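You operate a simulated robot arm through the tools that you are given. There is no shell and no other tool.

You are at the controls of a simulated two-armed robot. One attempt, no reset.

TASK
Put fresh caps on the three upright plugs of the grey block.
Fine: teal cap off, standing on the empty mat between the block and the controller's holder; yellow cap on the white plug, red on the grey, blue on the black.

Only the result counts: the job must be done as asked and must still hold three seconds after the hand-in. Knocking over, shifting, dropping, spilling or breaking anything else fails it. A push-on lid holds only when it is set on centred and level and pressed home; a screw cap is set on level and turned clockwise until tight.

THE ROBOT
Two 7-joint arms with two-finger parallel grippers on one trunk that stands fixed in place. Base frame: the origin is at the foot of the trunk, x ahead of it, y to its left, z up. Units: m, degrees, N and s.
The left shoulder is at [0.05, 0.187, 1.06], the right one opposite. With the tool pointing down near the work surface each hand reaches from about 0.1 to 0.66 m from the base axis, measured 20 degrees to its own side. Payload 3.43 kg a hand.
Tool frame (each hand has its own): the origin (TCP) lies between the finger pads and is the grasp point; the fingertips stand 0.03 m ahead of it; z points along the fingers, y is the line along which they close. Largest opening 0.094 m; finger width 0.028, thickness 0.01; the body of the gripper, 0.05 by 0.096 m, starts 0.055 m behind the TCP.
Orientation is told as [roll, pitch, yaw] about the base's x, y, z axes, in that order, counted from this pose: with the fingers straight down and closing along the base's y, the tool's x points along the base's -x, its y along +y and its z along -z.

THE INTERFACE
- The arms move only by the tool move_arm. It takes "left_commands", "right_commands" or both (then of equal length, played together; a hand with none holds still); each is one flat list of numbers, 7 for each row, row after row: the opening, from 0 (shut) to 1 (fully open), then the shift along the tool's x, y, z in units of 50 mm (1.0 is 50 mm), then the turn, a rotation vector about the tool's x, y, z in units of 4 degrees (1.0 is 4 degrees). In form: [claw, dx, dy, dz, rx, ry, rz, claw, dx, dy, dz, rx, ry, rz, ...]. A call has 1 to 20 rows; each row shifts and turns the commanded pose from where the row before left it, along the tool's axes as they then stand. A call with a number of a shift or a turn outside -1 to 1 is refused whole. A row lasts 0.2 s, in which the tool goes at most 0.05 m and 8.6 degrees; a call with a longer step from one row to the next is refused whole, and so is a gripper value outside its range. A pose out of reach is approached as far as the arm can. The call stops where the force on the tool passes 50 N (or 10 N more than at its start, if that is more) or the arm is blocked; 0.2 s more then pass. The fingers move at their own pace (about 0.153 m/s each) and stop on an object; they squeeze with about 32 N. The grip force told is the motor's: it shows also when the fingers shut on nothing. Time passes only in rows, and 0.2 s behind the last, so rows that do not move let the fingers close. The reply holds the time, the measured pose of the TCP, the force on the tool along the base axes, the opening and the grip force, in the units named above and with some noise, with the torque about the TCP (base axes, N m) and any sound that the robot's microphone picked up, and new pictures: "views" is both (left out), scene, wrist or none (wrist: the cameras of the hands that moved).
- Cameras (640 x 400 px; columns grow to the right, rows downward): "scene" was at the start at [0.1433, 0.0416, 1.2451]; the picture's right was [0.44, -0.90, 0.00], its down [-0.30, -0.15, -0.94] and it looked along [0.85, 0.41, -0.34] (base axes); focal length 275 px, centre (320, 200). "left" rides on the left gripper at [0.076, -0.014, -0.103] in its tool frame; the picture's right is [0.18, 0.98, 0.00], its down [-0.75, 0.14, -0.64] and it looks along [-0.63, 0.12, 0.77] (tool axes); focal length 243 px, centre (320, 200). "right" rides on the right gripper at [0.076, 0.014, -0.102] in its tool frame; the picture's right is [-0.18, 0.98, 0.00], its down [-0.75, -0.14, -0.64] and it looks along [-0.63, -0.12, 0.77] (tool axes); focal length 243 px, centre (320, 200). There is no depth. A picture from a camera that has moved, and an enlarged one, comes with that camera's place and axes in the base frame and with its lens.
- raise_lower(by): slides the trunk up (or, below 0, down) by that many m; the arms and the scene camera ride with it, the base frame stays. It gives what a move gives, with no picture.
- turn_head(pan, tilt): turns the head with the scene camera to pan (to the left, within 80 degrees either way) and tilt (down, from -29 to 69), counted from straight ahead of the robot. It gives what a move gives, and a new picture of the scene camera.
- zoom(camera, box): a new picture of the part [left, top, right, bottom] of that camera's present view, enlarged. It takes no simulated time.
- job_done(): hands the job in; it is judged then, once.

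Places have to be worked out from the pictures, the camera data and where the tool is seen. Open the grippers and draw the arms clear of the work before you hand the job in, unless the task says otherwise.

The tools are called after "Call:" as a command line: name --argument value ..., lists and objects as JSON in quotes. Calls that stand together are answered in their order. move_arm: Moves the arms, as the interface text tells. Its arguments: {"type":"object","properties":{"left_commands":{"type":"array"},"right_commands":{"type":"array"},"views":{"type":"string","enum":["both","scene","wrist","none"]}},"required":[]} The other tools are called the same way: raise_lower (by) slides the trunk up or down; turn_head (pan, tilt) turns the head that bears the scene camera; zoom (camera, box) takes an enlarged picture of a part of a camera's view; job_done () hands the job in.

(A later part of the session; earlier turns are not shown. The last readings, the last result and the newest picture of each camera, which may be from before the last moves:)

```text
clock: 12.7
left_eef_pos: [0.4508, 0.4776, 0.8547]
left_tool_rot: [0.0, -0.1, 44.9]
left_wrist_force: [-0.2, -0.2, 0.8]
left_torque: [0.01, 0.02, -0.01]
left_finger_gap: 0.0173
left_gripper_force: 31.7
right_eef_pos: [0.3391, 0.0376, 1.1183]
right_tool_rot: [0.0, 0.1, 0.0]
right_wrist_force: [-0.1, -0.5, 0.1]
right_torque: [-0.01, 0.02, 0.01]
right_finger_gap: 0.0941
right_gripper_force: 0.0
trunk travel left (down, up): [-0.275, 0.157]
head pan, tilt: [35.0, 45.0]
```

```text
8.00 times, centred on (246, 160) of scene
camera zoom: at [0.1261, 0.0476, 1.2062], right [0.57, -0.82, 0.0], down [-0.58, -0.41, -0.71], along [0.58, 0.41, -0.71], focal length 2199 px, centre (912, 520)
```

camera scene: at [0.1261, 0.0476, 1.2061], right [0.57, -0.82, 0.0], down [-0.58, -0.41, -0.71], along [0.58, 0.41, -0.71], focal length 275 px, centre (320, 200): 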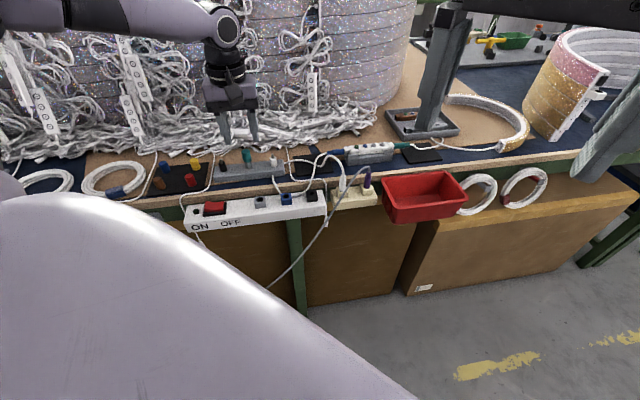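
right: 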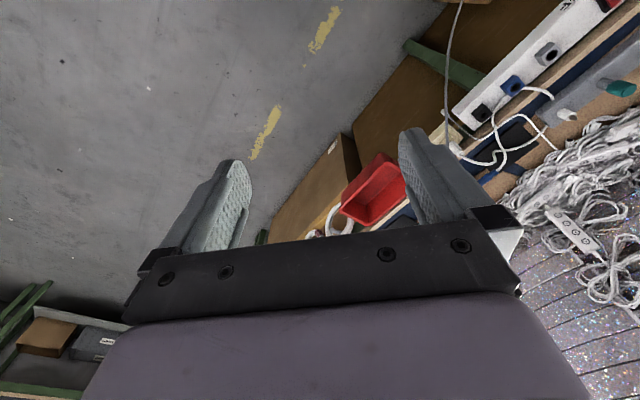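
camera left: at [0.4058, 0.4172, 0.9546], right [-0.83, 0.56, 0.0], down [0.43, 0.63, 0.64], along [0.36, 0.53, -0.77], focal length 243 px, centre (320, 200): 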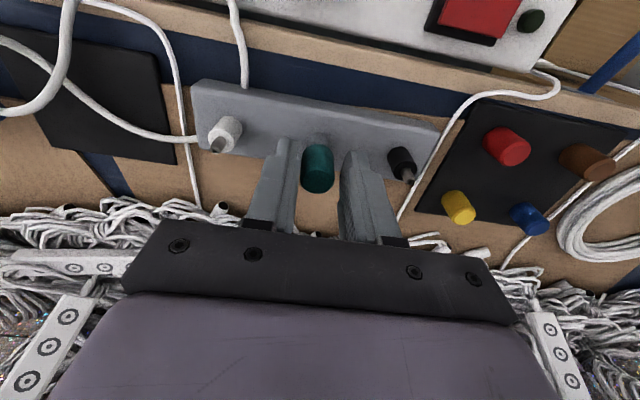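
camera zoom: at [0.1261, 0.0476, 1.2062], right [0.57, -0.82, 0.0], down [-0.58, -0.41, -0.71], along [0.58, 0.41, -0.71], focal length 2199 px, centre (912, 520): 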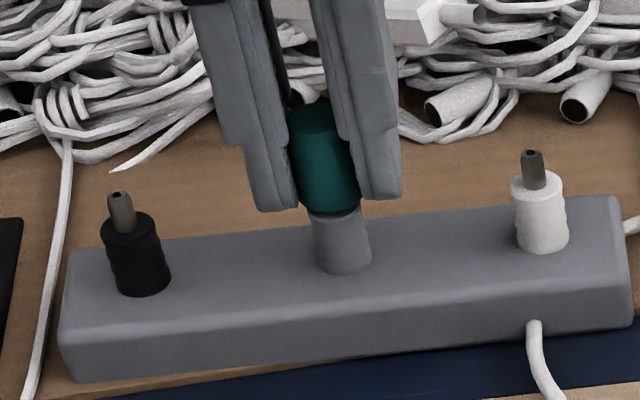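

The cap lifts freely, so these are push-on caps. I lift straight up by 60 mm and look at the bare pin and the held cap.

Call:
move_arm --left_commands '[0, 0, 0, -0.1, 0, 0, 0, 0, 0, 0, -0.1, 0, 0, 0, 0, 0, 0, -0.2, 0, 0, 0, 0, 0, 0, -0.2, 0, 0, 0, 0, 0, 0, -0.3, 0, 0, 0, 0, 0, 0, -0.3, 0, 0, 0]' --views "both"

Call:
zoom --camera "left" --box '[240, 80, 400, 200]'

Call:
zoom --camera "scene" --box '[206, 125, 286, 175]'

```text
clock: 14.1
left_eef_pos: [0.4503, 0.4785, 0.9143]
left_tool_rot: [0.1, 0.0, 45.1]
left_wrist_force: [0.4, -1.4, 0.8]
left_torque: [0.04, 0.0, -0.02]
left_finger_gap: 0.0175
left_gripper_force: 32.0
right_eef_pos: [0.3384, 0.0394, 1.1188]
right_tool_rot: [0.0, 0.0, 0.0]
right_wrist_force: [0.2, 0.4, 0.2]
right_torque: [0.03, 0.02, 0.01]
right_finger_gap: 0.0939
right_gripper_force: 0.0
trunk travel left (down, up): [-0.275, 0.157]
head pan, tilt: [35.0, 45.0]
camera scene: at [0.1261, 0.0476, 1.2061], right [0.57, -0.82, 0.0], down [-0.58, -0.41, -0.71], along [0.58, 0.41, -0.71], focal length 275 px, centre (320, 200)
camera left: at [0.4071, 0.4169, 1.0176], right [-0.83, 0.56, 0.0], down [0.43, 0.63, 0.64], along [0.36, 0.53, -0.77], focal length 243 px, centre (320, 200)
```

scene: 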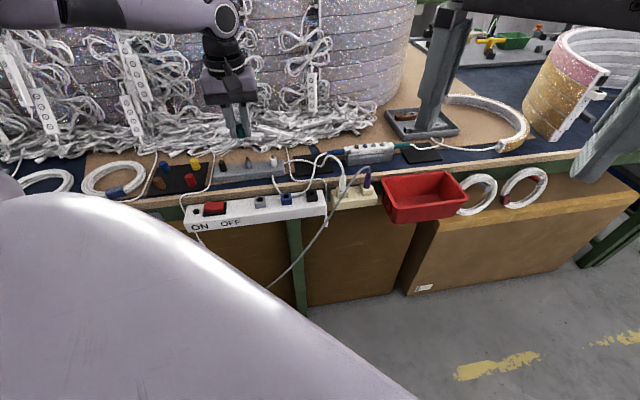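
left: 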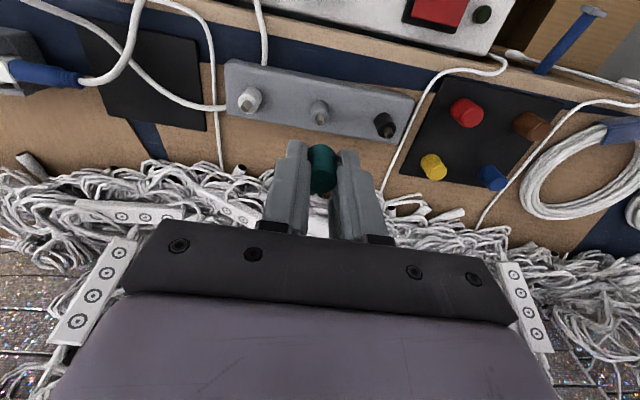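

```text
3.33 times, centred on (320, 140) of left
camera zoom: at [0.4071, 0.4169, 1.0176], right [-0.83, 0.56, 0.0], down [0.43, 0.63, 0.64], along [0.36, 0.53, -0.77], focal length 809 px, centre (320, 400)
```

zoom: 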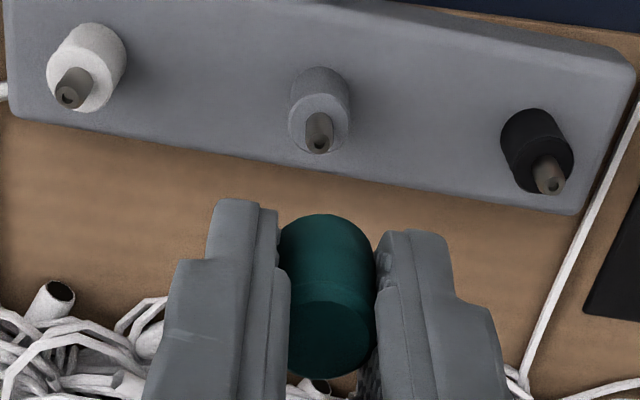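

```text
8.00 times, centred on (246, 150) of scene
camera zoom: at [0.1261, 0.0476, 1.2061], right [0.57, -0.82, 0.0], down [-0.58, -0.41, -0.71], along [0.58, 0.41, -0.71], focal length 2199 px, centre (912, 600)
```

zoom: 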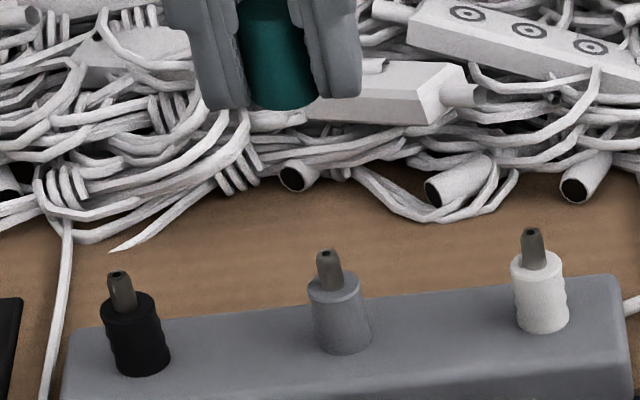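

With the hand lifted, all three pins are visible and the grey pin lies on the tool axis. I zoom hard on each pin tip to fix their offsets in the tool frame.

Call:
zoom --camera "left" --box '[304, 95, 336, 115]'

Call:
zoom --camera "left" --box '[232, 82, 264, 102]'

Call:
zoom --camera "left" --box '[372, 112, 404, 132]'

Call:
zoom --camera "left" --box '[300, 130, 364, 170]'

```text
16.00 times, centred on (320, 105) of left
camera zoom: at [0.4071, 0.4169, 1.0176], right [-0.83, 0.56, 0.0], down [0.43, 0.63, 0.64], along [0.36, 0.53, -0.77], focal length 3882 px, centre (320, 1720)
```

zoom: 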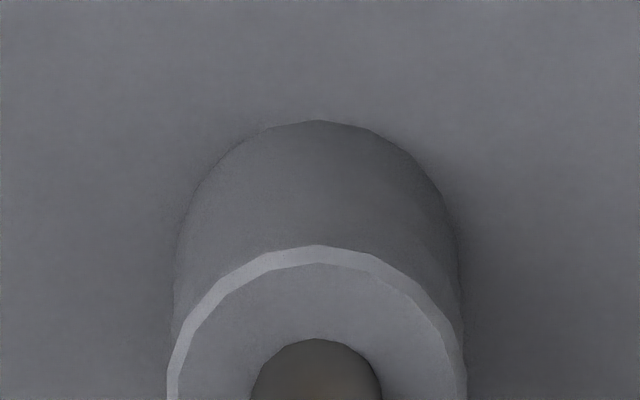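

```text
16.00 times, centred on (248, 92) of left
camera zoom: at [0.4071, 0.4169, 1.0176], right [-0.83, 0.56, 0.0], down [0.43, 0.63, 0.64], along [0.36, 0.53, -0.77], focal length 3882 px, centre (1472, 1928)
```

zoom: 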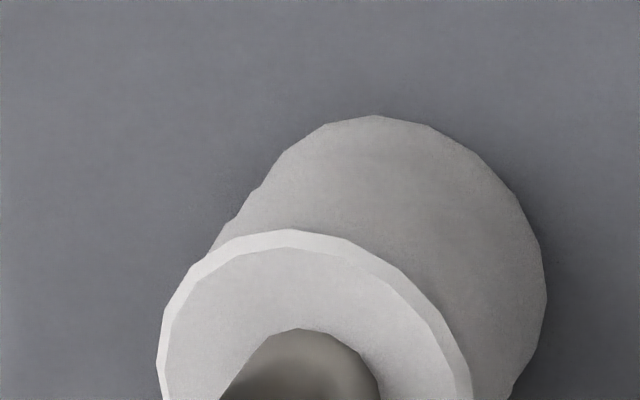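

```text
16.00 times, centred on (388, 122) of left
camera zoom: at [0.4071, 0.4169, 1.0176], right [-0.83, 0.56, 0.0], down [0.43, 0.63, 0.64], along [0.36, 0.53, -0.77], focal length 3882 px, centre (-768, 1448)
```

zoom: 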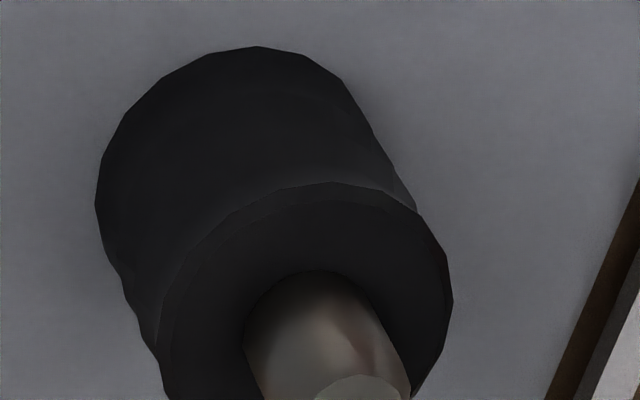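

```text
10.00 times, centred on (332, 150) of left
camera zoom: at [0.4071, 0.4169, 1.0176], right [-0.83, 0.56, 0.0], down [0.43, 0.63, 0.64], along [0.36, 0.53, -0.77], focal length 2426 px, centre (200, 700)
```

zoom: 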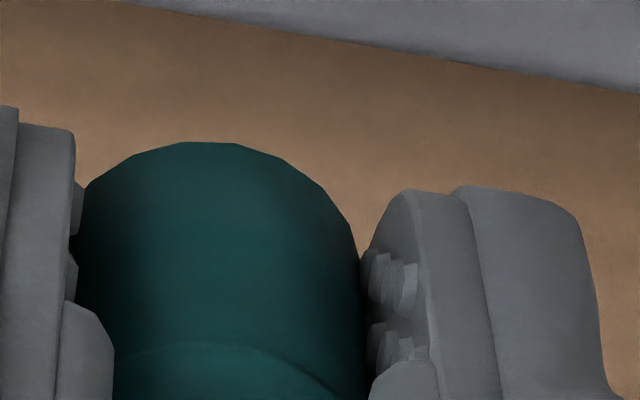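

The windows were a little too high; I retake them lower to see the pin tips.

Call:
zoom --camera "left" --box '[304, 107, 336, 127]'

Call:
zoom --camera "left" --box '[232, 92, 264, 112]'

Call:
zoom --camera "left" --box '[372, 122, 404, 142]'

```text
16.00 times, centred on (320, 117) of left
camera zoom: at [0.4071, 0.4169, 1.0176], right [-0.83, 0.56, 0.0], down [0.43, 0.63, 0.64], along [0.36, 0.53, -0.77], focal length 3882 px, centre (320, 1528)
```

zoom: 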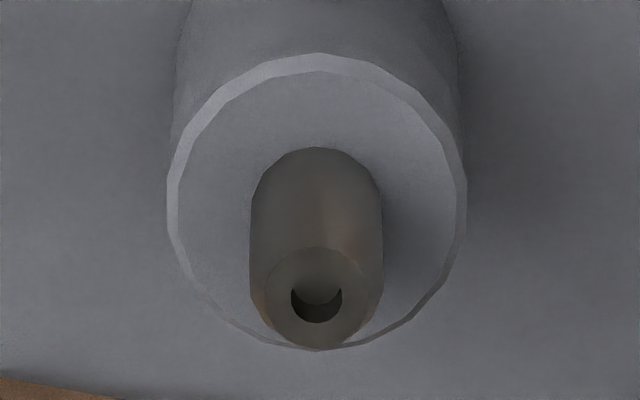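

```text
16.00 times, centred on (248, 102) of left
camera zoom: at [0.4071, 0.4169, 1.0176], right [-0.83, 0.56, 0.0], down [0.43, 0.63, 0.64], along [0.36, 0.53, -0.77], focal length 3882 px, centre (1472, 1768)
```

zoom: 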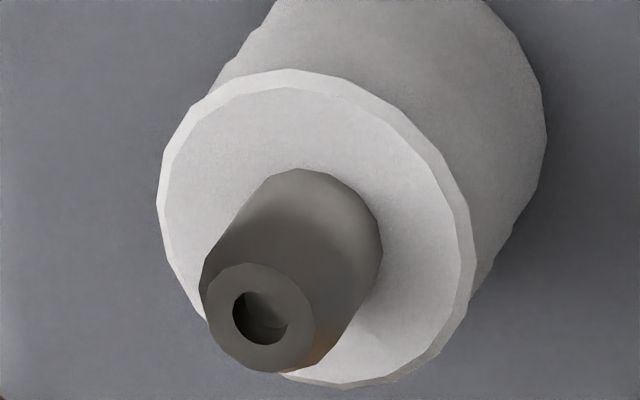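

```text
16.00 times, centred on (388, 132) of left
camera zoom: at [0.4071, 0.4169, 1.0176], right [-0.83, 0.56, 0.0], down [0.43, 0.63, 0.64], along [0.36, 0.53, -0.77], focal length 3882 px, centre (-768, 1288)
```

zoom: 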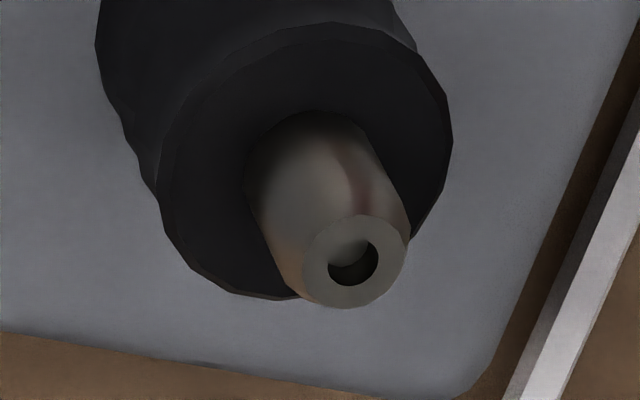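

The three pins are collinear in the tool frame at y = −58.5, −0.2, +58.1 mm. Now I carry the teal cap sideways at this height to above the free corner of the empty mat (block side, in front of the cable) and look.

Call:
move_arm --left_commands '[0, 0.0305, -0.319, 0, 0, 0, 0, 0, 0.0305, -0.319, 0, 0, 0, 0, 0, 0.0305, -0.319, 0, 0, 0, 0, 0, 0.0305, -0.319, 0, 0, 0, 0, 0, 0.0305, -0.319, 0, 0, 0, 0, 0, 0.0305, -0.319, 0, 0, 0, 0, 0, 0.0305, -0.319, 0, 0, 0, 0, 0, 0.0305, -0.319, 0, 0, 0, 0, 0, 0, 0, 0, 0, 0, 0]' --views "both"

Call:
zoom --camera "left" --box '[200, 20, 440, 170]'

Call:
zoom --camera "scene" --box '[270, 120, 366, 180]'

```text
clock: 16.1
left_eef_pos: [0.5344, 0.3788, 0.9142]
left_tool_rot: [0.0, -0.1, 45.0]
left_wrist_force: [0.4, -0.2, -0.9]
left_torque: [0.04, 0.05, 0.0]
left_finger_gap: 0.0175
left_gripper_force: 31.8
right_eef_pos: [0.3395, 0.0387, 1.1179]
right_tool_rot: [-0.1, 0.0, 0.0]
right_wrist_force: [-0.9, -0.1, 0.2]
right_torque: [-0.01, -0.01, -0.01]
right_finger_gap: 0.0936
right_gripper_force: 0.1
trunk travel left (down, up): [-0.275, 0.157]
head pan, tilt: [35.0, 45.0]
camera scene: at [0.1262, 0.0476, 1.2061], right [0.57, -0.82, 0.0], down [-0.58, -0.41, -0.71], along [0.58, 0.41, -0.71], focal length 275 px, centre (320, 200)
camera left: at [0.4899, 0.3164, 1.0165], right [-0.83, 0.56, 0.0], down [0.43, 0.63, 0.64], along [0.36, 0.53, -0.77], focal length 243 px, centre (320, 200)
```

scene: 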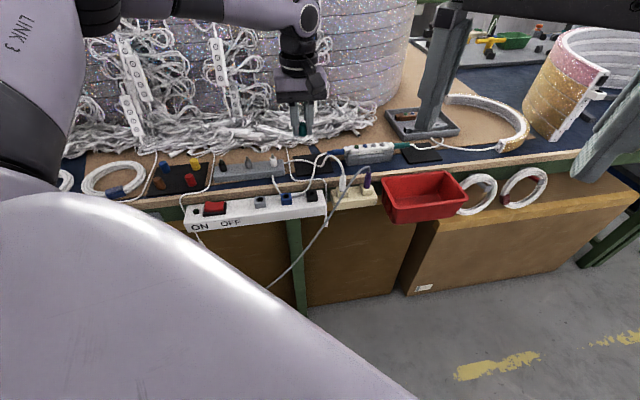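
left: 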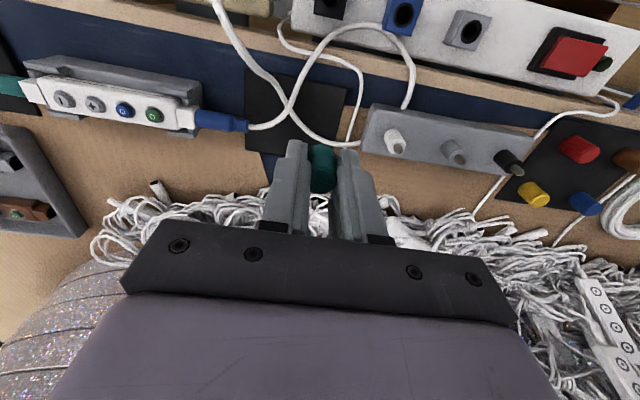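

```text
2.67 times, centred on (320, 95) of left
camera zoom: at [0.4899, 0.3164, 1.0165], right [-0.83, 0.56, 0.0], down [0.43, 0.63, 0.64], along [0.36, 0.53, -0.77], focal length 647 px, centre (320, 480)
```

zoom: 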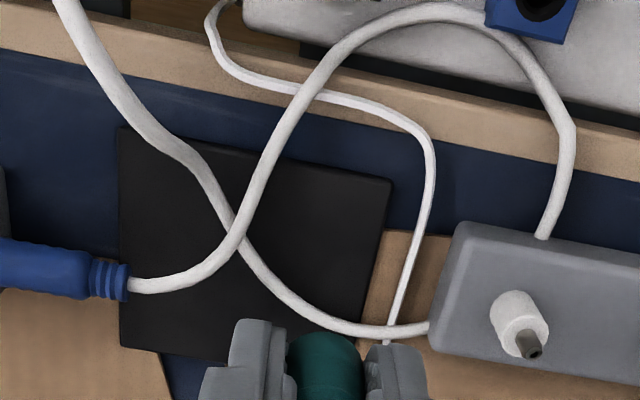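

```text
6.67 times, centred on (318, 150) of scene
camera zoom: at [0.1262, 0.0476, 1.2061], right [0.57, -0.82, 0.0], down [-0.58, -0.41, -0.71], along [0.58, 0.41, -0.71], focal length 1833 px, centre (333, 533)
```

zoom: 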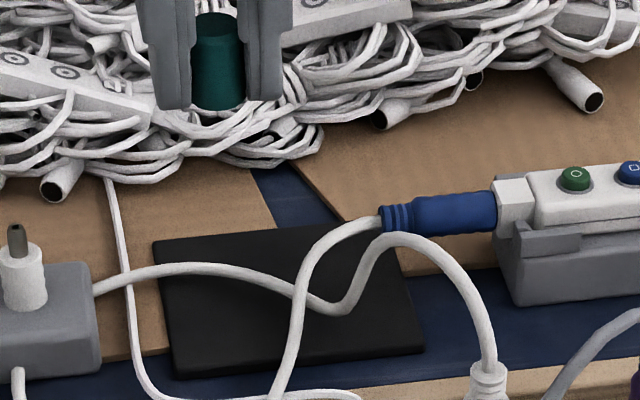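

From above, the free patch of the mat lies in front of the cable crossing, towards the block; the present TCP is nearly over it. I shift 3 mm away and 5 mm toward the block for finger clearance from the cables, descend 88 mm, then check.

Call:
move_arm --left_commands '[0, -0.06, 0.1, 0.16, 0, 0, 0, 0, 0, 0, 0.4, 0, 0, 0, 0, 0, 0, 0.4, 0, 0, 0, 0, 0, 0, 0.4, 0, 0, 0, 0, 0, 0, 0.3, 0, 0, 0, 0, 0, 0, 0, 0, 0, 0]' --views "both"

Call:
zoom --camera "left" --box '[240, 80, 400, 180]'

Call:
zoom --camera "scene" --box '[270, 130, 350, 180]'

```text
clock: 17.5
left_eef_pos: [0.5313, 0.3846, 0.8311]
left_tool_rot: [0.0, 0.0, 45.0]
left_wrist_force: [-1.1, -0.8, 0.0]
left_torque: [0.01, 0.04, -0.01]
left_finger_gap: 0.0176
left_gripper_force: 31.9
right_eef_pos: [0.3386, 0.0388, 1.1185]
right_tool_rot: [-0.1, 0.1, 0.0]
right_wrist_force: [-0.4, 0.0, 0.0]
right_torque: [0.04, -0.01, -0.02]
right_finger_gap: 0.0939
right_gripper_force: 0.0
trunk travel left (down, up): [-0.275, 0.157]
head pan, tilt: [35.0, 45.0]
camera scene: at [0.1261, 0.0476, 1.2061], right [0.57, -0.82, 0.0], down [-0.58, -0.41, -0.71], along [0.58, 0.41, -0.71], focal length 275 px, centre (320, 200)
camera left: at [0.488, 0.3233, 0.934], right [-0.83, 0.56, 0.0], down [0.43, 0.63, 0.64], along [0.36, 0.53, -0.77], focal length 243 px, centre (320, 200)
```

scene: 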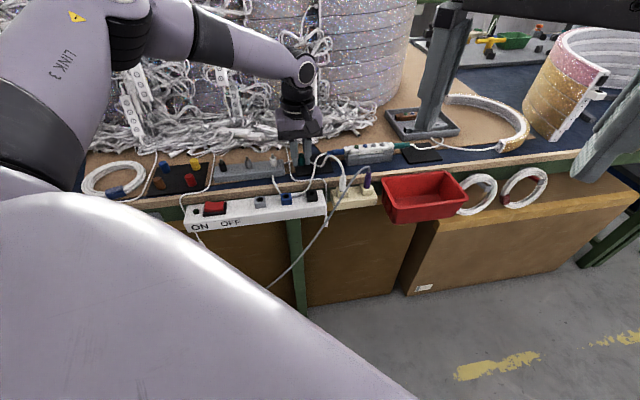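
left: 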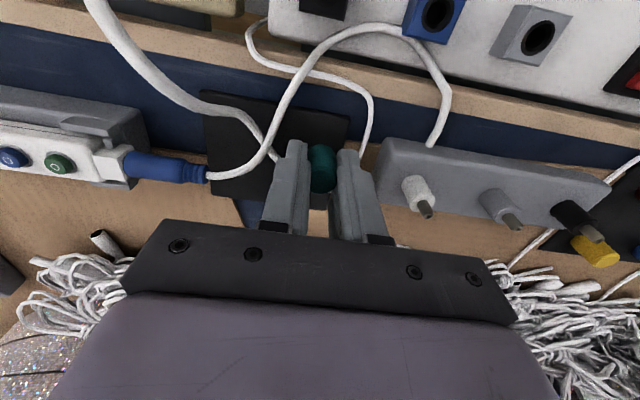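

```text
4.00 times, centred on (320, 130) of left
camera zoom: at [0.488, 0.3233, 0.934], right [-0.83, 0.56, 0.0], down [0.43, 0.63, 0.64], along [0.36, 0.53, -0.77], focal length 970 px, centre (320, 480)
```

zoom: 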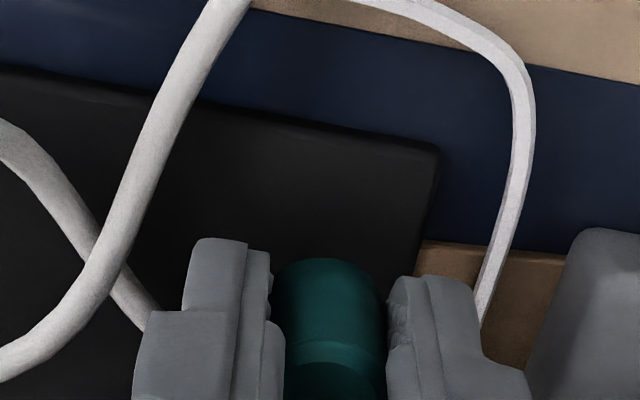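

```text
8.00 times, centred on (310, 155) of scene
camera zoom: at [0.1261, 0.0476, 1.2061], right [0.57, -0.82, 0.0], down [-0.58, -0.41, -0.71], along [0.58, 0.41, -0.71], focal length 2199 px, centre (400, 560)
```

zoom: 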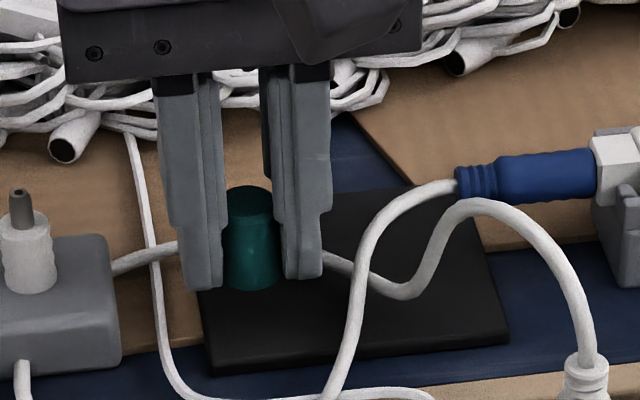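

The cap and both fingers hang clear of the cables, about 15 mm over the mat. I lower 10 mm more and then feel for the mat in small steps.

Call:
move_arm --left_commands '[0, 0, 0, 0.1, 0, 0, 0, 0, 0, 0, 0.1, 0, 0, 0, 0, 0, 0, 0.03, 0, 0, 0, 0, 0, 0, 0, 0, 0, 0]' --views "none"

Call:
zoom --camera "scene" --box '[286, 145, 326, 170]'

Call:
zoom --camera "left" --box '[240, 80, 400, 180]'

```text
clock: 18.5
left_eef_pos: [0.5317, 0.3869, 0.8187]
left_tool_rot: [0.0, 0.0, 45.0]
left_wrist_force: [0.6, -0.1, -1.2]
left_torque: [-0.02, 0.0, 0.0]
left_finger_gap: 0.0173
left_gripper_force: 32.2
right_eef_pos: [0.3385, 0.0398, 1.1182]
right_tool_rot: [0.1, 0.0, 0.0]
right_wrist_force: [0.6, 0.4, 0.3]
right_torque: [-0.01, 0.0, -0.02]
right_finger_gap: 0.0941
right_gripper_force: 0.1
trunk travel left (down, up): [-0.275, 0.157]
head pan, tilt: [35.0, 45.0]
```

```text
16.00 times, centred on (306, 158) of scene
camera zoom: at [0.1261, 0.0476, 1.2061], right [0.57, -0.82, 0.0], down [-0.58, -0.41, -0.71], along [0.58, 0.41, -0.71], focal length 4399 px, centre (544, 880)
```

zoom: 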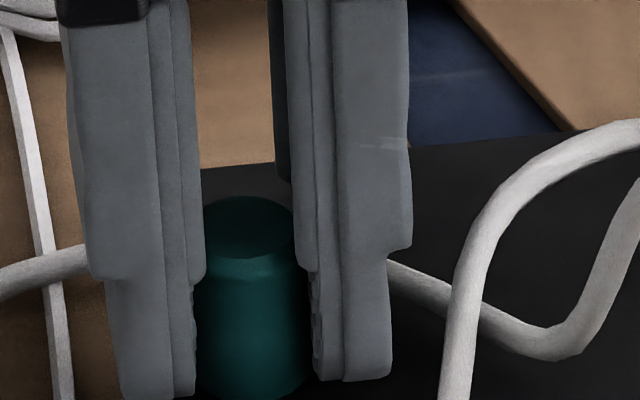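

```text
4.00 times, centred on (320, 130) of left
camera zoom: at [0.4881, 0.3231, 0.9223], right [-0.82, 0.57, 0.0], down [0.43, 0.63, 0.64], along [0.36, 0.53, -0.77], focal length 970 px, centre (320, 480)
```

zoom: 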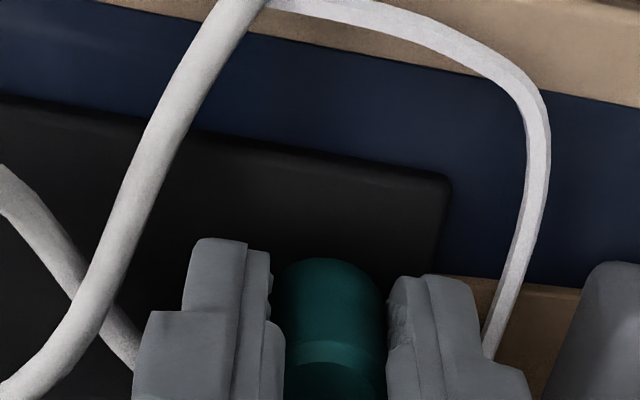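

No contact yet; the right finger is clear of the cables. I continue down 2 mm at a time.

Call:
move_arm --left_commands '[0, 0, 0, 0.02, 0, 0, 0, 0, 0, 0, 0.02, 0, 0, 0]' --views "none"

Call:
zoom --camera "scene" --box '[286, 150, 326, 175]'

```text
clock: 19.1
left_eef_pos: [0.5305, 0.3838, 0.8185]
left_tool_rot: [0.0, 0.0, 45.0]
left_wrist_force: [0.2, -0.6, -0.2]
left_torque: [0.01, -0.03, -0.04]
left_finger_gap: 0.0175
left_gripper_force: 31.6
right_eef_pos: [0.339, 0.0386, 1.1186]
right_tool_rot: [0.0, 0.0, 0.0]
right_wrist_force: [0.0, 0.6, -0.2]
right_torque: [0.0, 0.0, 0.02]
right_finger_gap: 0.0938
right_gripper_force: 0.0
trunk travel left (down, up): [-0.275, 0.157]
head pan, tilt: [35.0, 45.0]
```

```text
16.00 times, centred on (306, 162) of scene
camera zoom: at [0.1261, 0.0476, 1.2061], right [0.57, -0.82, 0.0], down [-0.58, -0.41, -0.71], along [0.58, 0.41, -0.71], focal length 4399 px, centre (544, 800)
```

zoom: 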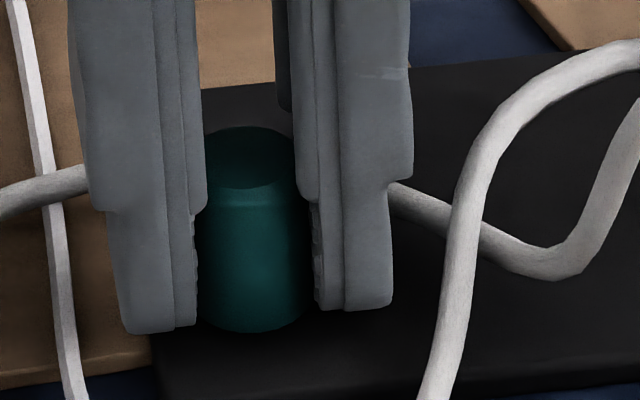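

Very near the mat now, still no contact force. I continue with 2 mm more in half-millimetre rows.

Call:
move_arm --left_commands '[0, 0, 0, 0.01, 0, 0, 0, 0, 0, 0, 0.01, 0, 0, 0, 0, 0, 0, 0.01, 0, 0, 0, 0, 0, 0, 0.01, 0, 0, 0]' --views "none"

Call:
zoom --camera "scene" --box '[286, 150, 326, 175]'

```text
clock: 20.1
left_eef_pos: [0.531, 0.3855, 0.8164]
left_tool_rot: [0.0, -0.1, 45.0]
left_wrist_force: [-0.2, -0.1, -0.1]
left_torque: [-0.01, -0.01, 0.01]
left_finger_gap: 0.0175
left_gripper_force: 31.9
right_eef_pos: [0.3392, 0.0386, 1.1175]
right_tool_rot: [0.0, -0.1, 0.0]
right_wrist_force: [0.3, -0.5, -0.9]
right_torque: [-0.03, -0.01, -0.02]
right_finger_gap: 0.0938
right_gripper_force: 0.0
trunk travel left (down, up): [-0.275, 0.157]
head pan, tilt: [35.0, 45.0]
```

```text
16.00 times, centred on (306, 162) of scene
camera zoom: at [0.1261, 0.0476, 1.2061], right [0.57, -0.82, 0.0], down [-0.58, -0.41, -0.71], along [0.58, 0.41, -0.71], focal length 4399 px, centre (544, 800)
```

zoom: 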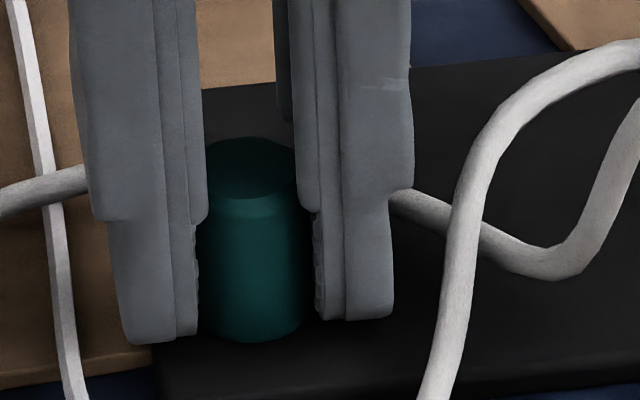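

Still free of contact at TCP ≈0.816. Another 2 mm in half-millimetre rows.

Call:
move_arm --left_commands '[0, 0, 0, 0.01, 0, 0, 0, 0, 0, 0, 0.01, 0, 0, 0, 0, 0, 0, 0.01, 0, 0, 0, 0, 0, 0, 0.01, 0, 0, 0]' --views "none"

Call:
zoom --camera "scene" --box '[286, 150, 326, 175]'

```text
clock: 21.1
left_eef_pos: [0.5318, 0.3862, 0.8177]
left_tool_rot: [-0.1, -0.1, 45.0]
left_wrist_force: [-2.8, 0.5, 11.1]
left_torque: [-0.04, 0.26, -0.06]
left_finger_gap: 0.0175
left_gripper_force: 32.2
right_eef_pos: [0.3378, 0.0397, 1.1192]
right_tool_rot: [0.2, -0.1, 0.0]
right_wrist_force: [-0.1, -0.3, 0.2]
right_torque: [-0.05, 0.03, -0.03]
right_finger_gap: 0.0939
right_gripper_force: 0.0
trunk travel left (down, up): [-0.275, 0.157]
head pan, tilt: [35.0, 45.0]
```

```text
16.00 times, centred on (306, 162) of scene
camera zoom: at [0.1251, 0.047, 1.2064], right [0.57, -0.82, 0.0], down [-0.58, -0.41, -0.71], along [0.58, 0.41, -0.71], focal length 4399 px, centre (544, 800)
```

zoom: 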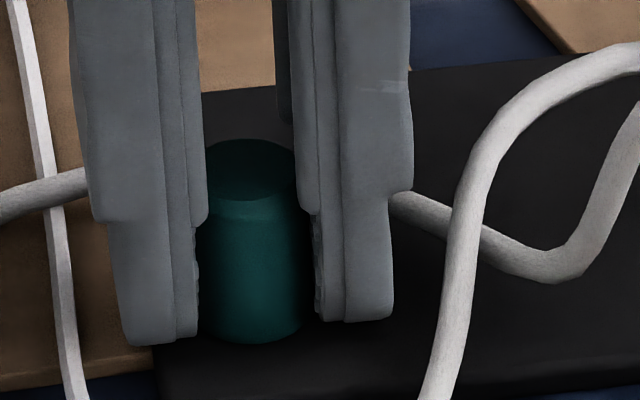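

The cap touches the mat (11 N). I back off 1.2 mm to unload it, then open the fingers just a little.

Call:
move_arm --left_commands '[0, 0, 0, -0.012, 0, 0, 0, 0, 0, 0, -0.012, 0, 0, 0, 0, 0, 0, 0, 0, 0, 0]' --views "none"

```text
clock: 21.9
left_eef_pos: [0.5316, 0.3857, 0.8166]
left_tool_rot: [-0.1, -0.1, 45.0]
left_wrist_force: [-0.4, 2.6, 12.6]
left_torque: [-0.01, 0.21, -0.03]
left_finger_gap: 0.0174
left_gripper_force: 32.4
right_eef_pos: [0.337, 0.0383, 1.1195]
right_tool_rot: [0.1, -0.1, 0.0]
right_wrist_force: [1.4, -0.1, -0.6]
right_torque: [-0.02, 0.02, -0.03]
right_finger_gap: 0.0941
right_gripper_force: 0.0
trunk travel left (down, up): [-0.275, 0.157]
head pan, tilt: [35.0, 45.0]
```

Force still reads 12 N, so I back off another millimetre and wait.

Call:
move_arm --left_commands '[0, 0, 0, -0.02, 0, 0, 0, 0, 0, 0, 0, 0, 0, 0]' --views "none"

Call:
zoom --camera "scene" --box '[286, 150, 326, 175]'

```text
clock: 22.5
left_eef_pos: [0.5312, 0.3848, 0.815]
left_tool_rot: [-0.1, -0.1, 45.0]
left_wrist_force: [3.1, 0.9, 6.0]
left_torque: [-0.01, -0.02, 0.03]
left_finger_gap: 0.0172
left_gripper_force: 32.1
right_eef_pos: [0.3392, 0.0398, 1.1193]
right_tool_rot: [0.0, 0.1, 0.1]
right_wrist_force: [2.0, 0.0, -0.5]
right_torque: [0.01, 0.01, -0.04]
right_finger_gap: 0.0941
right_gripper_force: 0.0
trunk travel left (down, up): [-0.275, 0.157]
head pan, tilt: [35.0, 45.0]
```

```text
16.00 times, centred on (306, 162) of scene
camera zoom: at [0.1259, 0.0474, 1.2061], right [0.57, -0.82, 0.0], down [-0.58, -0.41, -0.71], along [0.58, 0.41, -0.71], focal length 4399 px, centre (544, 800)
```

zoom: 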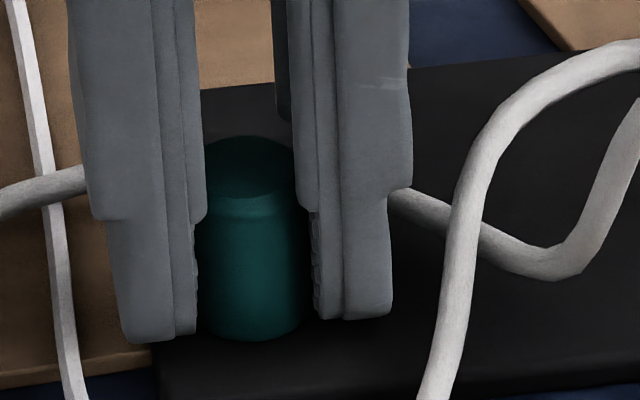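

I wait a moment to let the reading settle.

Call:
move_arm --left_commands '[0, 0, 0, 0, 0, 0, 0, 0, 0, 0, 0, 0, 0, 0]' --views "none"

```text
clock: 23.1
left_eef_pos: [0.5316, 0.3856, 0.8165]
left_tool_rot: [0.0, 0.0, 45.0]
left_wrist_force: [1.8, 0.1, 3.7]
left_torque: [0.02, -0.17, -0.03]
left_finger_gap: 0.0175
left_gripper_force: 31.8
right_eef_pos: [0.3397, 0.0391, 1.119]
right_tool_rot: [0.0, 0.1, 0.0]
right_wrist_force: [-0.7, 0.7, -0.1]
right_torque: [-0.05, 0.01, -0.02]
right_finger_gap: 0.0941
right_gripper_force: 0.1
trunk travel left (down, up): [-0.275, 0.157]
head pan, tilt: [35.0, 45.0]
```

Force is down to under 4 N. I open the fingers slightly and check that the cap stands.

Call:
move_arm --left_commands '[0.2, 0, 0, 0, 0, 0, 0, 0.22, 0, 0, 0, 0, 0, 0, 0.25, 0, 0, 0, 0, 0, 0]' --views "none"

Call:
zoom --camera "scene" --box '[286, 150, 326, 175]'

Call:
zoom --camera "left" --box '[240, 80, 400, 180]'

```text
clock: 23.9
left_eef_pos: [0.5307, 0.3861, 0.8155]
left_tool_rot: [0.0, 0.0, 45.0]
left_wrist_force: [-2.9, 2.6, 5.0]
left_torque: [0.08, 0.0, 0.04]
left_finger_gap: 0.0211
left_gripper_force: 0.0
right_eef_pos: [0.3395, 0.0389, 1.1187]
right_tool_rot: [0.0, 0.1, -0.1]
right_wrist_force: [0.5, -0.4, 0.0]
right_torque: [0.02, -0.03, -0.01]
right_finger_gap: 0.094
right_gripper_force: 0.1
trunk travel left (down, up): [-0.275, 0.157]
head pan, tilt: [35.0, 45.0]
```

```text
16.00 times, centred on (306, 162) of scene
camera zoom: at [0.1255, 0.0476, 1.2062], right [0.57, -0.82, 0.0], down [-0.58, -0.41, -0.71], along [0.58, 0.41, -0.71], focal length 4399 px, centre (544, 800)
```

zoom: 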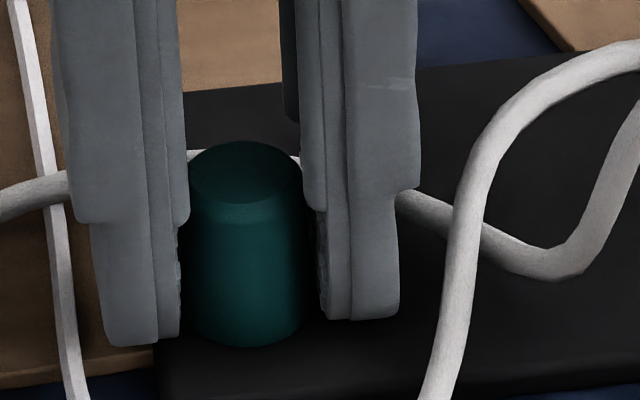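

```text
4.00 times, centred on (320, 130) of left
camera zoom: at [0.4873, 0.3235, 0.9191], right [-0.83, 0.56, 0.0], down [0.43, 0.63, 0.64], along [0.36, 0.53, -0.77], focal length 970 px, centre (320, 480)
```

zoom: 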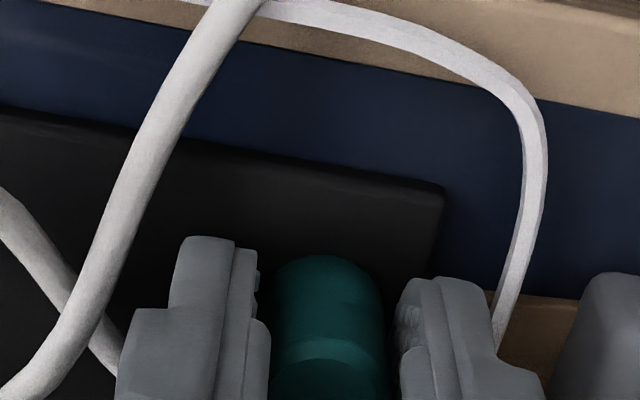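

The cap stands upright between the opened fingers. I widen a touch more and lift straight up slowly.

Call:
move_arm --left_commands '[0.28, 0, 0, 0, 0, 0, 0, 0.28, 0, 0, -0.05, 0, 0, 0, 0.28, 0, 0, -0.1, 0, 0, 0, 0.28, 0, 0, -0.2, 0, 0, 0, 0.28, 0, 0, -0.3, 0, 0, 0, 0.28, 0, 0, -0.5, 0, 0, 0, 0.28, 0, 0, -0.5, 0, 0, 0, 0.28, 0, 0, -0.5, 0, 0, 0]' --views "both"

Call:
zoom --camera "scene" --box '[270, 130, 350, 180]'

Call:
zoom --camera "left" --box '[220, 20, 420, 145]'

```text
clock: 25.7
left_eef_pos: [0.5304, 0.3837, 0.9247]
left_tool_rot: [-0.1, 0.0, 44.9]
left_wrist_force: [0.8, 0.1, 0.2]
left_torque: [-0.01, -0.02, 0.01]
left_finger_gap: 0.0266
left_gripper_force: 0.0
right_eef_pos: [0.3388, 0.0388, 1.1178]
right_tool_rot: [0.0, 0.0, -0.1]
right_wrist_force: [0.3, -0.2, 0.1]
right_torque: [0.02, -0.03, 0.02]
right_finger_gap: 0.0939
right_gripper_force: 0.0
trunk travel left (down, up): [-0.275, 0.157]
head pan, tilt: [35.0, 45.0]
camera scene: at [0.126, 0.0475, 1.2061], right [0.57, -0.82, 0.0], down [-0.58, -0.41, -0.71], along [0.58, 0.41, -0.71], focal length 275 px, centre (320, 200)
camera left: at [0.488, 0.3221, 1.0275], right [-0.83, 0.57, 0.0], down [0.43, 0.63, 0.64], along [0.36, 0.53, -0.77], focal length 243 px, centre (320, 200)
```

scene: 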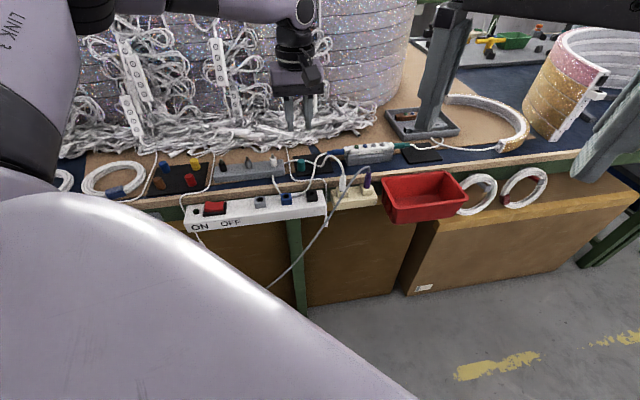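
left: 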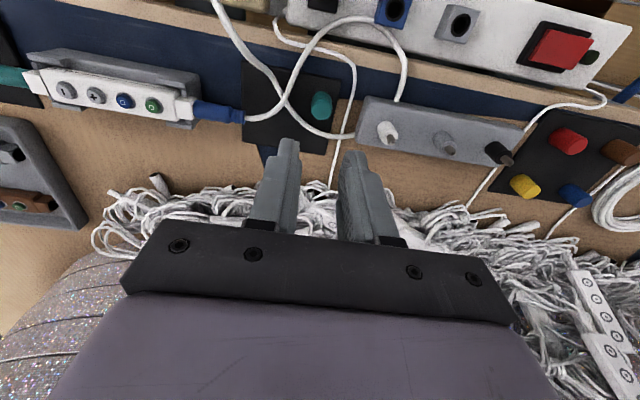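

```text
8.00 times, centred on (310, 155) of scene
camera zoom: at [0.126, 0.0475, 1.2061], right [0.57, -0.82, 0.0], down [-0.58, -0.41, -0.71], along [0.58, 0.41, -0.71], focal length 2199 px, centre (400, 560)
```

zoom: 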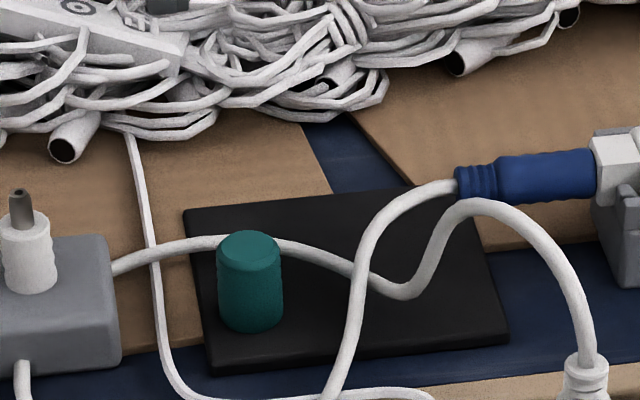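

```text
3.20 times, centred on (320, 82) of left
camera zoom: at [0.488, 0.3221, 1.0275], right [-0.83, 0.57, 0.0], down [0.43, 0.63, 0.64], along [0.36, 0.53, -0.77], focal length 776 px, centre (320, 576)
```

zoom: 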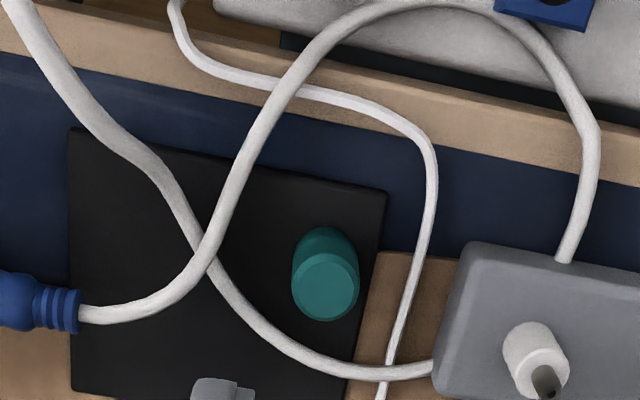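

The teal cap stands upright on the mat, clear of the cables. Next I move over the spare caps' mat, above the yellow cap, to measure it.

Call:
move_arm --left_commands '[0.4, -0.1133, 0.6288, 0, 0, 0, 0, 0.5, -0.1133, 0.6288, 0, 0, 0, 0, 0.5, -0.1133, 0.6288, 0, 0, 0, 0, 0.5, -0.1133, 0.6288, 0, 0, 0, 0, 0.5, -0.1133, 0.6288, 0, 0, 0, 0, 0.5, -0.1133, 0.6288, 0, 0, 0, 0, 0.5, -0.1133, 0.6288, 0, 0, 0, 0, 0.5, -0.1133, 0.6288, 0, 0, 0, 0, 0.5, 0, 0, 0, 0, 0, 0]' --views "both"

Call:
zoom --camera "left" --box '[250, 60, 410, 160]'

```text
clock: 27.7
left_eef_pos: [0.3858, 0.5969, 0.9226]
left_tool_rot: [0.1, 0.1, 45.1]
left_wrist_force: [-0.7, 0.0, 0.5]
left_torque: [-0.01, -0.02, 0.01]
left_finger_gap: 0.0471
left_gripper_force: 0.1
right_eef_pos: [0.3397, 0.0392, 1.1188]
right_tool_rot: [0.0, 0.0, 0.0]
right_wrist_force: [0.8, 0.7, 0.2]
right_torque: [0.0, 0.01, -0.01]
right_finger_gap: 0.094
right_gripper_force: 0.1
trunk travel left (down, up): [-0.275, 0.157]
head pan, tilt: [35.0, 45.0]
camera scene: at [0.126, 0.0477, 1.2061], right [0.57, -0.82, 0.0], down [-0.58, -0.41, -0.71], along [0.58, 0.41, -0.71], focal length 275 px, centre (320, 200)
camera left: at [0.3416, 0.5336, 1.0259], right [-0.82, 0.57, 0.0], down [0.43, 0.63, 0.64], along [0.36, 0.53, -0.77], focal length 243 px, centre (320, 200)
```

scene: 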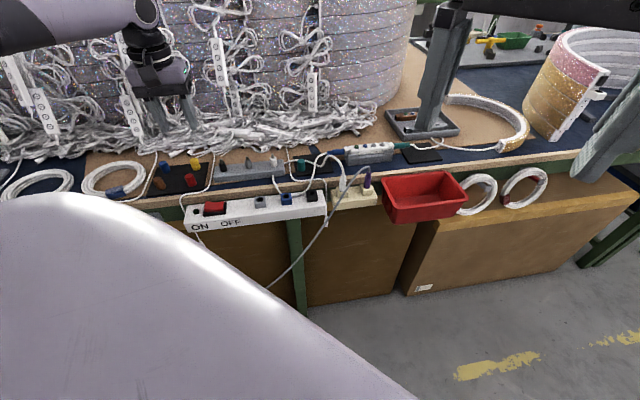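
left: 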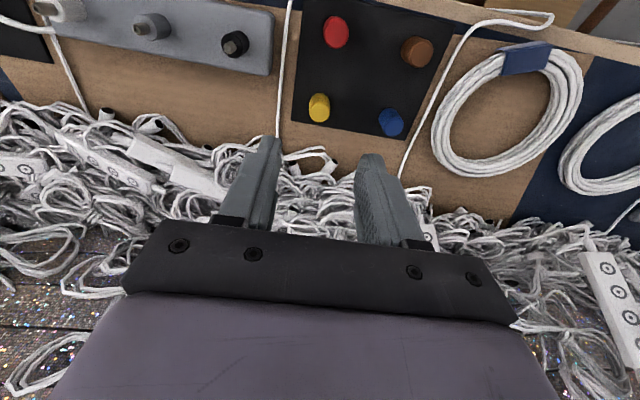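

```text
4.00 times, centred on (330, 110) of left
camera zoom: at [0.3416, 0.5336, 1.0259], right [-0.82, 0.57, 0.0], down [0.43, 0.63, 0.64], along [0.36, 0.53, -0.77], focal length 970 px, centre (280, 560)
```

zoom: 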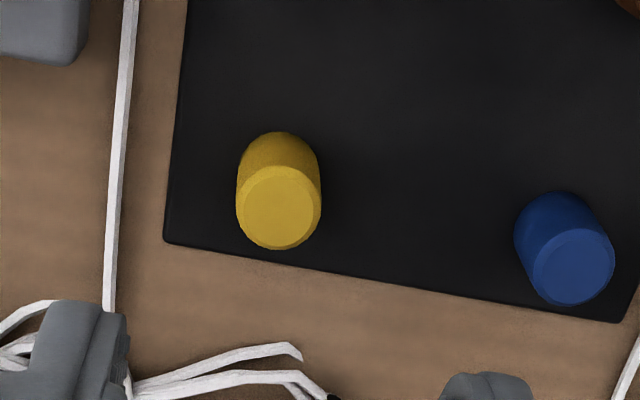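

The yellow cap is about 1.5 mm off the tool axis in x and centred in y. I correct, lower to just over it and look again.

Call:
move_arm --left_commands '[0.5, -0.038, 0.002, 0.3, 0, 0, 0, 0.5, 0, 0, 0.4, 0, 0, 0, 0.45, 0, 0, 0.4, 0, 0, 0, 0.4, 0, 0, 0.27, 0, 0, 0, 0.4, 0, 0, 0, 0, 0, 0]' --views "wrist"

Call:
zoom --camera "left" --box '[256, 110, 384, 190]'

Call:
zoom --camera "scene" --box '[160, 140, 224, 180]'

```text
clock: 28.9
left_eef_pos: [0.3861, 0.5983, 0.8553]
left_tool_rot: [0.0, 0.0, 45.0]
left_wrist_force: [-0.6, 0.7, -0.9]
left_torque: [0.02, -0.01, 0.01]
left_finger_gap: 0.0377
left_gripper_force: 0.1
right_eef_pos: [0.3399, 0.0388, 1.1176]
right_tool_rot: [0.0, 0.0, 0.0]
right_wrist_force: [0.0, 0.3, 0.0]
right_torque: [0.01, 0.03, -0.01]
right_finger_gap: 0.094
right_gripper_force: 0.1
trunk travel left (down, up): [-0.275, 0.157]
head pan, tilt: [35.0, 45.0]
camera left: at [0.343, 0.5341, 0.9582], right [-0.83, 0.56, 0.0], down [0.43, 0.63, 0.64], along [0.36, 0.53, -0.77], focal length 243 px, centre (320, 200)
```

left: 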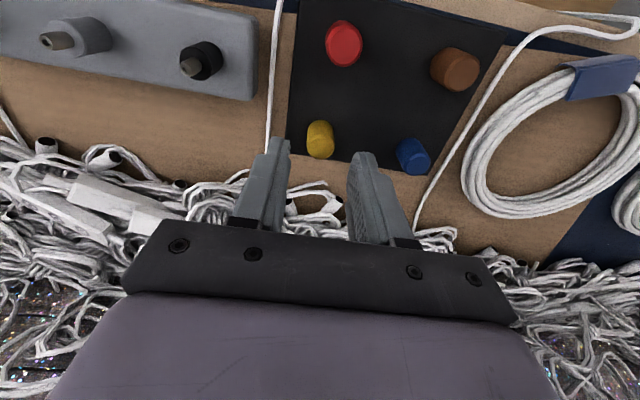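

```text
5.00 times, centred on (320, 150) of left
camera zoom: at [0.343, 0.5341, 0.9582], right [-0.83, 0.56, 0.0], down [0.43, 0.63, 0.64], along [0.36, 0.53, -0.77], focal length 1213 px, centre (320, 450)
```

zoom: 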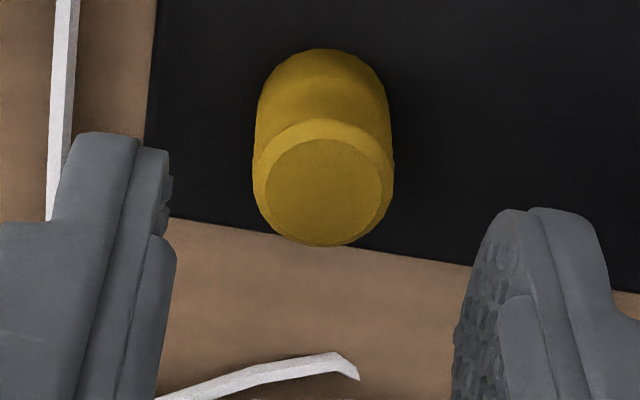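

```text
10.00 times, centred on (192, 160) of scene
camera zoom: at [0.1261, 0.0476, 1.2061], right [0.57, -0.82, 0.0], down [-0.58, -0.41, -0.71], along [0.58, 0.41, -0.71], focal length 2749 px, centre (1600, 600)
```

zoom: 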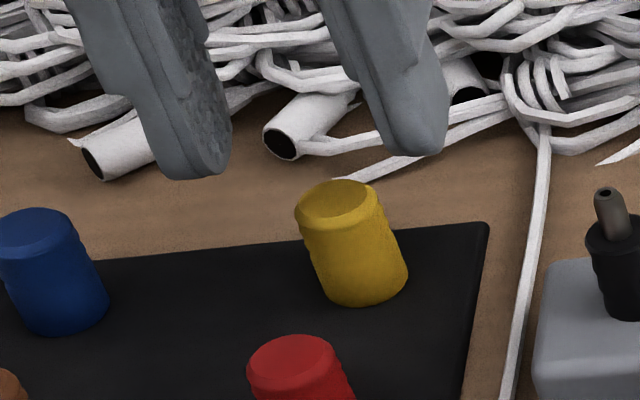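

Near view puts the yellow cap about 1.2 mm beyond and 0.8 mm to the left of the tool axis. I correct, lower around it and narrow the fingers, then verify before closing.

Call:
move_arm --left_commands '[0.4, -0.028, 0.016, 0.1, 0, 0, 0, 0.4, 0, 0, 0.2, 0, 0, 0, 0.4, 0, 0, 0.2, 0, 0, 0, 0.35, 0, 0, 0.2, 0, 0, 0, 0.3, 0, 0, 0, 0, 0, 0, 0.3, 0, 0, 0, 0, 0, 0]' --views "none"

Call:
zoom --camera "left" --box '[256, 120, 384, 200]'

Call:
zoom --camera "scene" --box '[174, 145, 214, 170]'

```text
clock: 30.3
left_eef_pos: [0.3879, 0.598, 0.8202]
left_tool_rot: [0.0, 0.0, 45.0]
left_wrist_force: [-0.4, 0.2, -0.2]
left_torque: [0.03, 0.0, 0.01]
left_finger_gap: 0.028
left_gripper_force: 0.1
right_eef_pos: [0.3405, 0.0397, 1.1179]
right_tool_rot: [0.0, 0.1, 0.0]
right_wrist_force: [-0.9, -0.7, -0.3]
right_torque: [0.02, 0.01, 0.03]
right_finger_gap: 0.0941
right_gripper_force: 0.3
trunk travel left (down, up): [-0.275, 0.157]
head pan, tilt: [35.0, 45.0]
```

```text
5.00 times, centred on (320, 160) of left
camera zoom: at [0.3448, 0.5355, 0.9228], right [-0.82, 0.57, 0.0], down [0.43, 0.63, 0.64], along [0.36, 0.53, -0.77], focal length 1213 px, centre (320, 400)
```

zoom: 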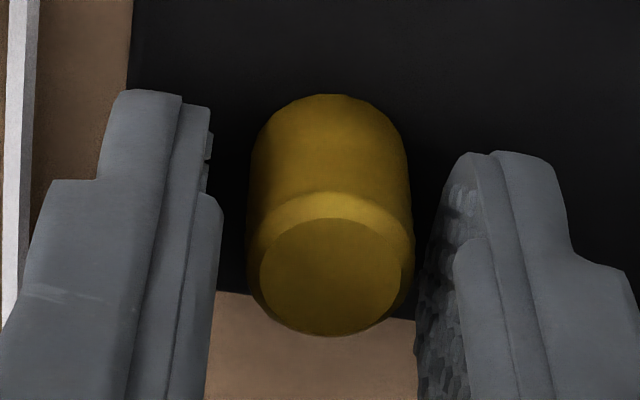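

```text
16.00 times, centred on (194, 158) of scene
camera zoom: at [0.1261, 0.0476, 1.2061], right [0.57, -0.82, 0.0], down [-0.58, -0.41, -0.71], along [0.58, 0.41, -0.71], focal length 4399 px, centre (2336, 880)
```

zoom: 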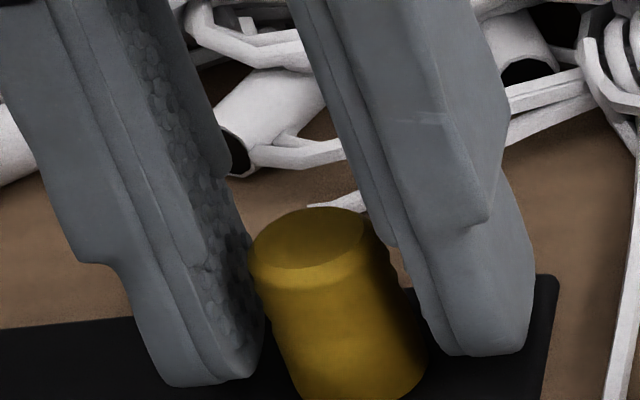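

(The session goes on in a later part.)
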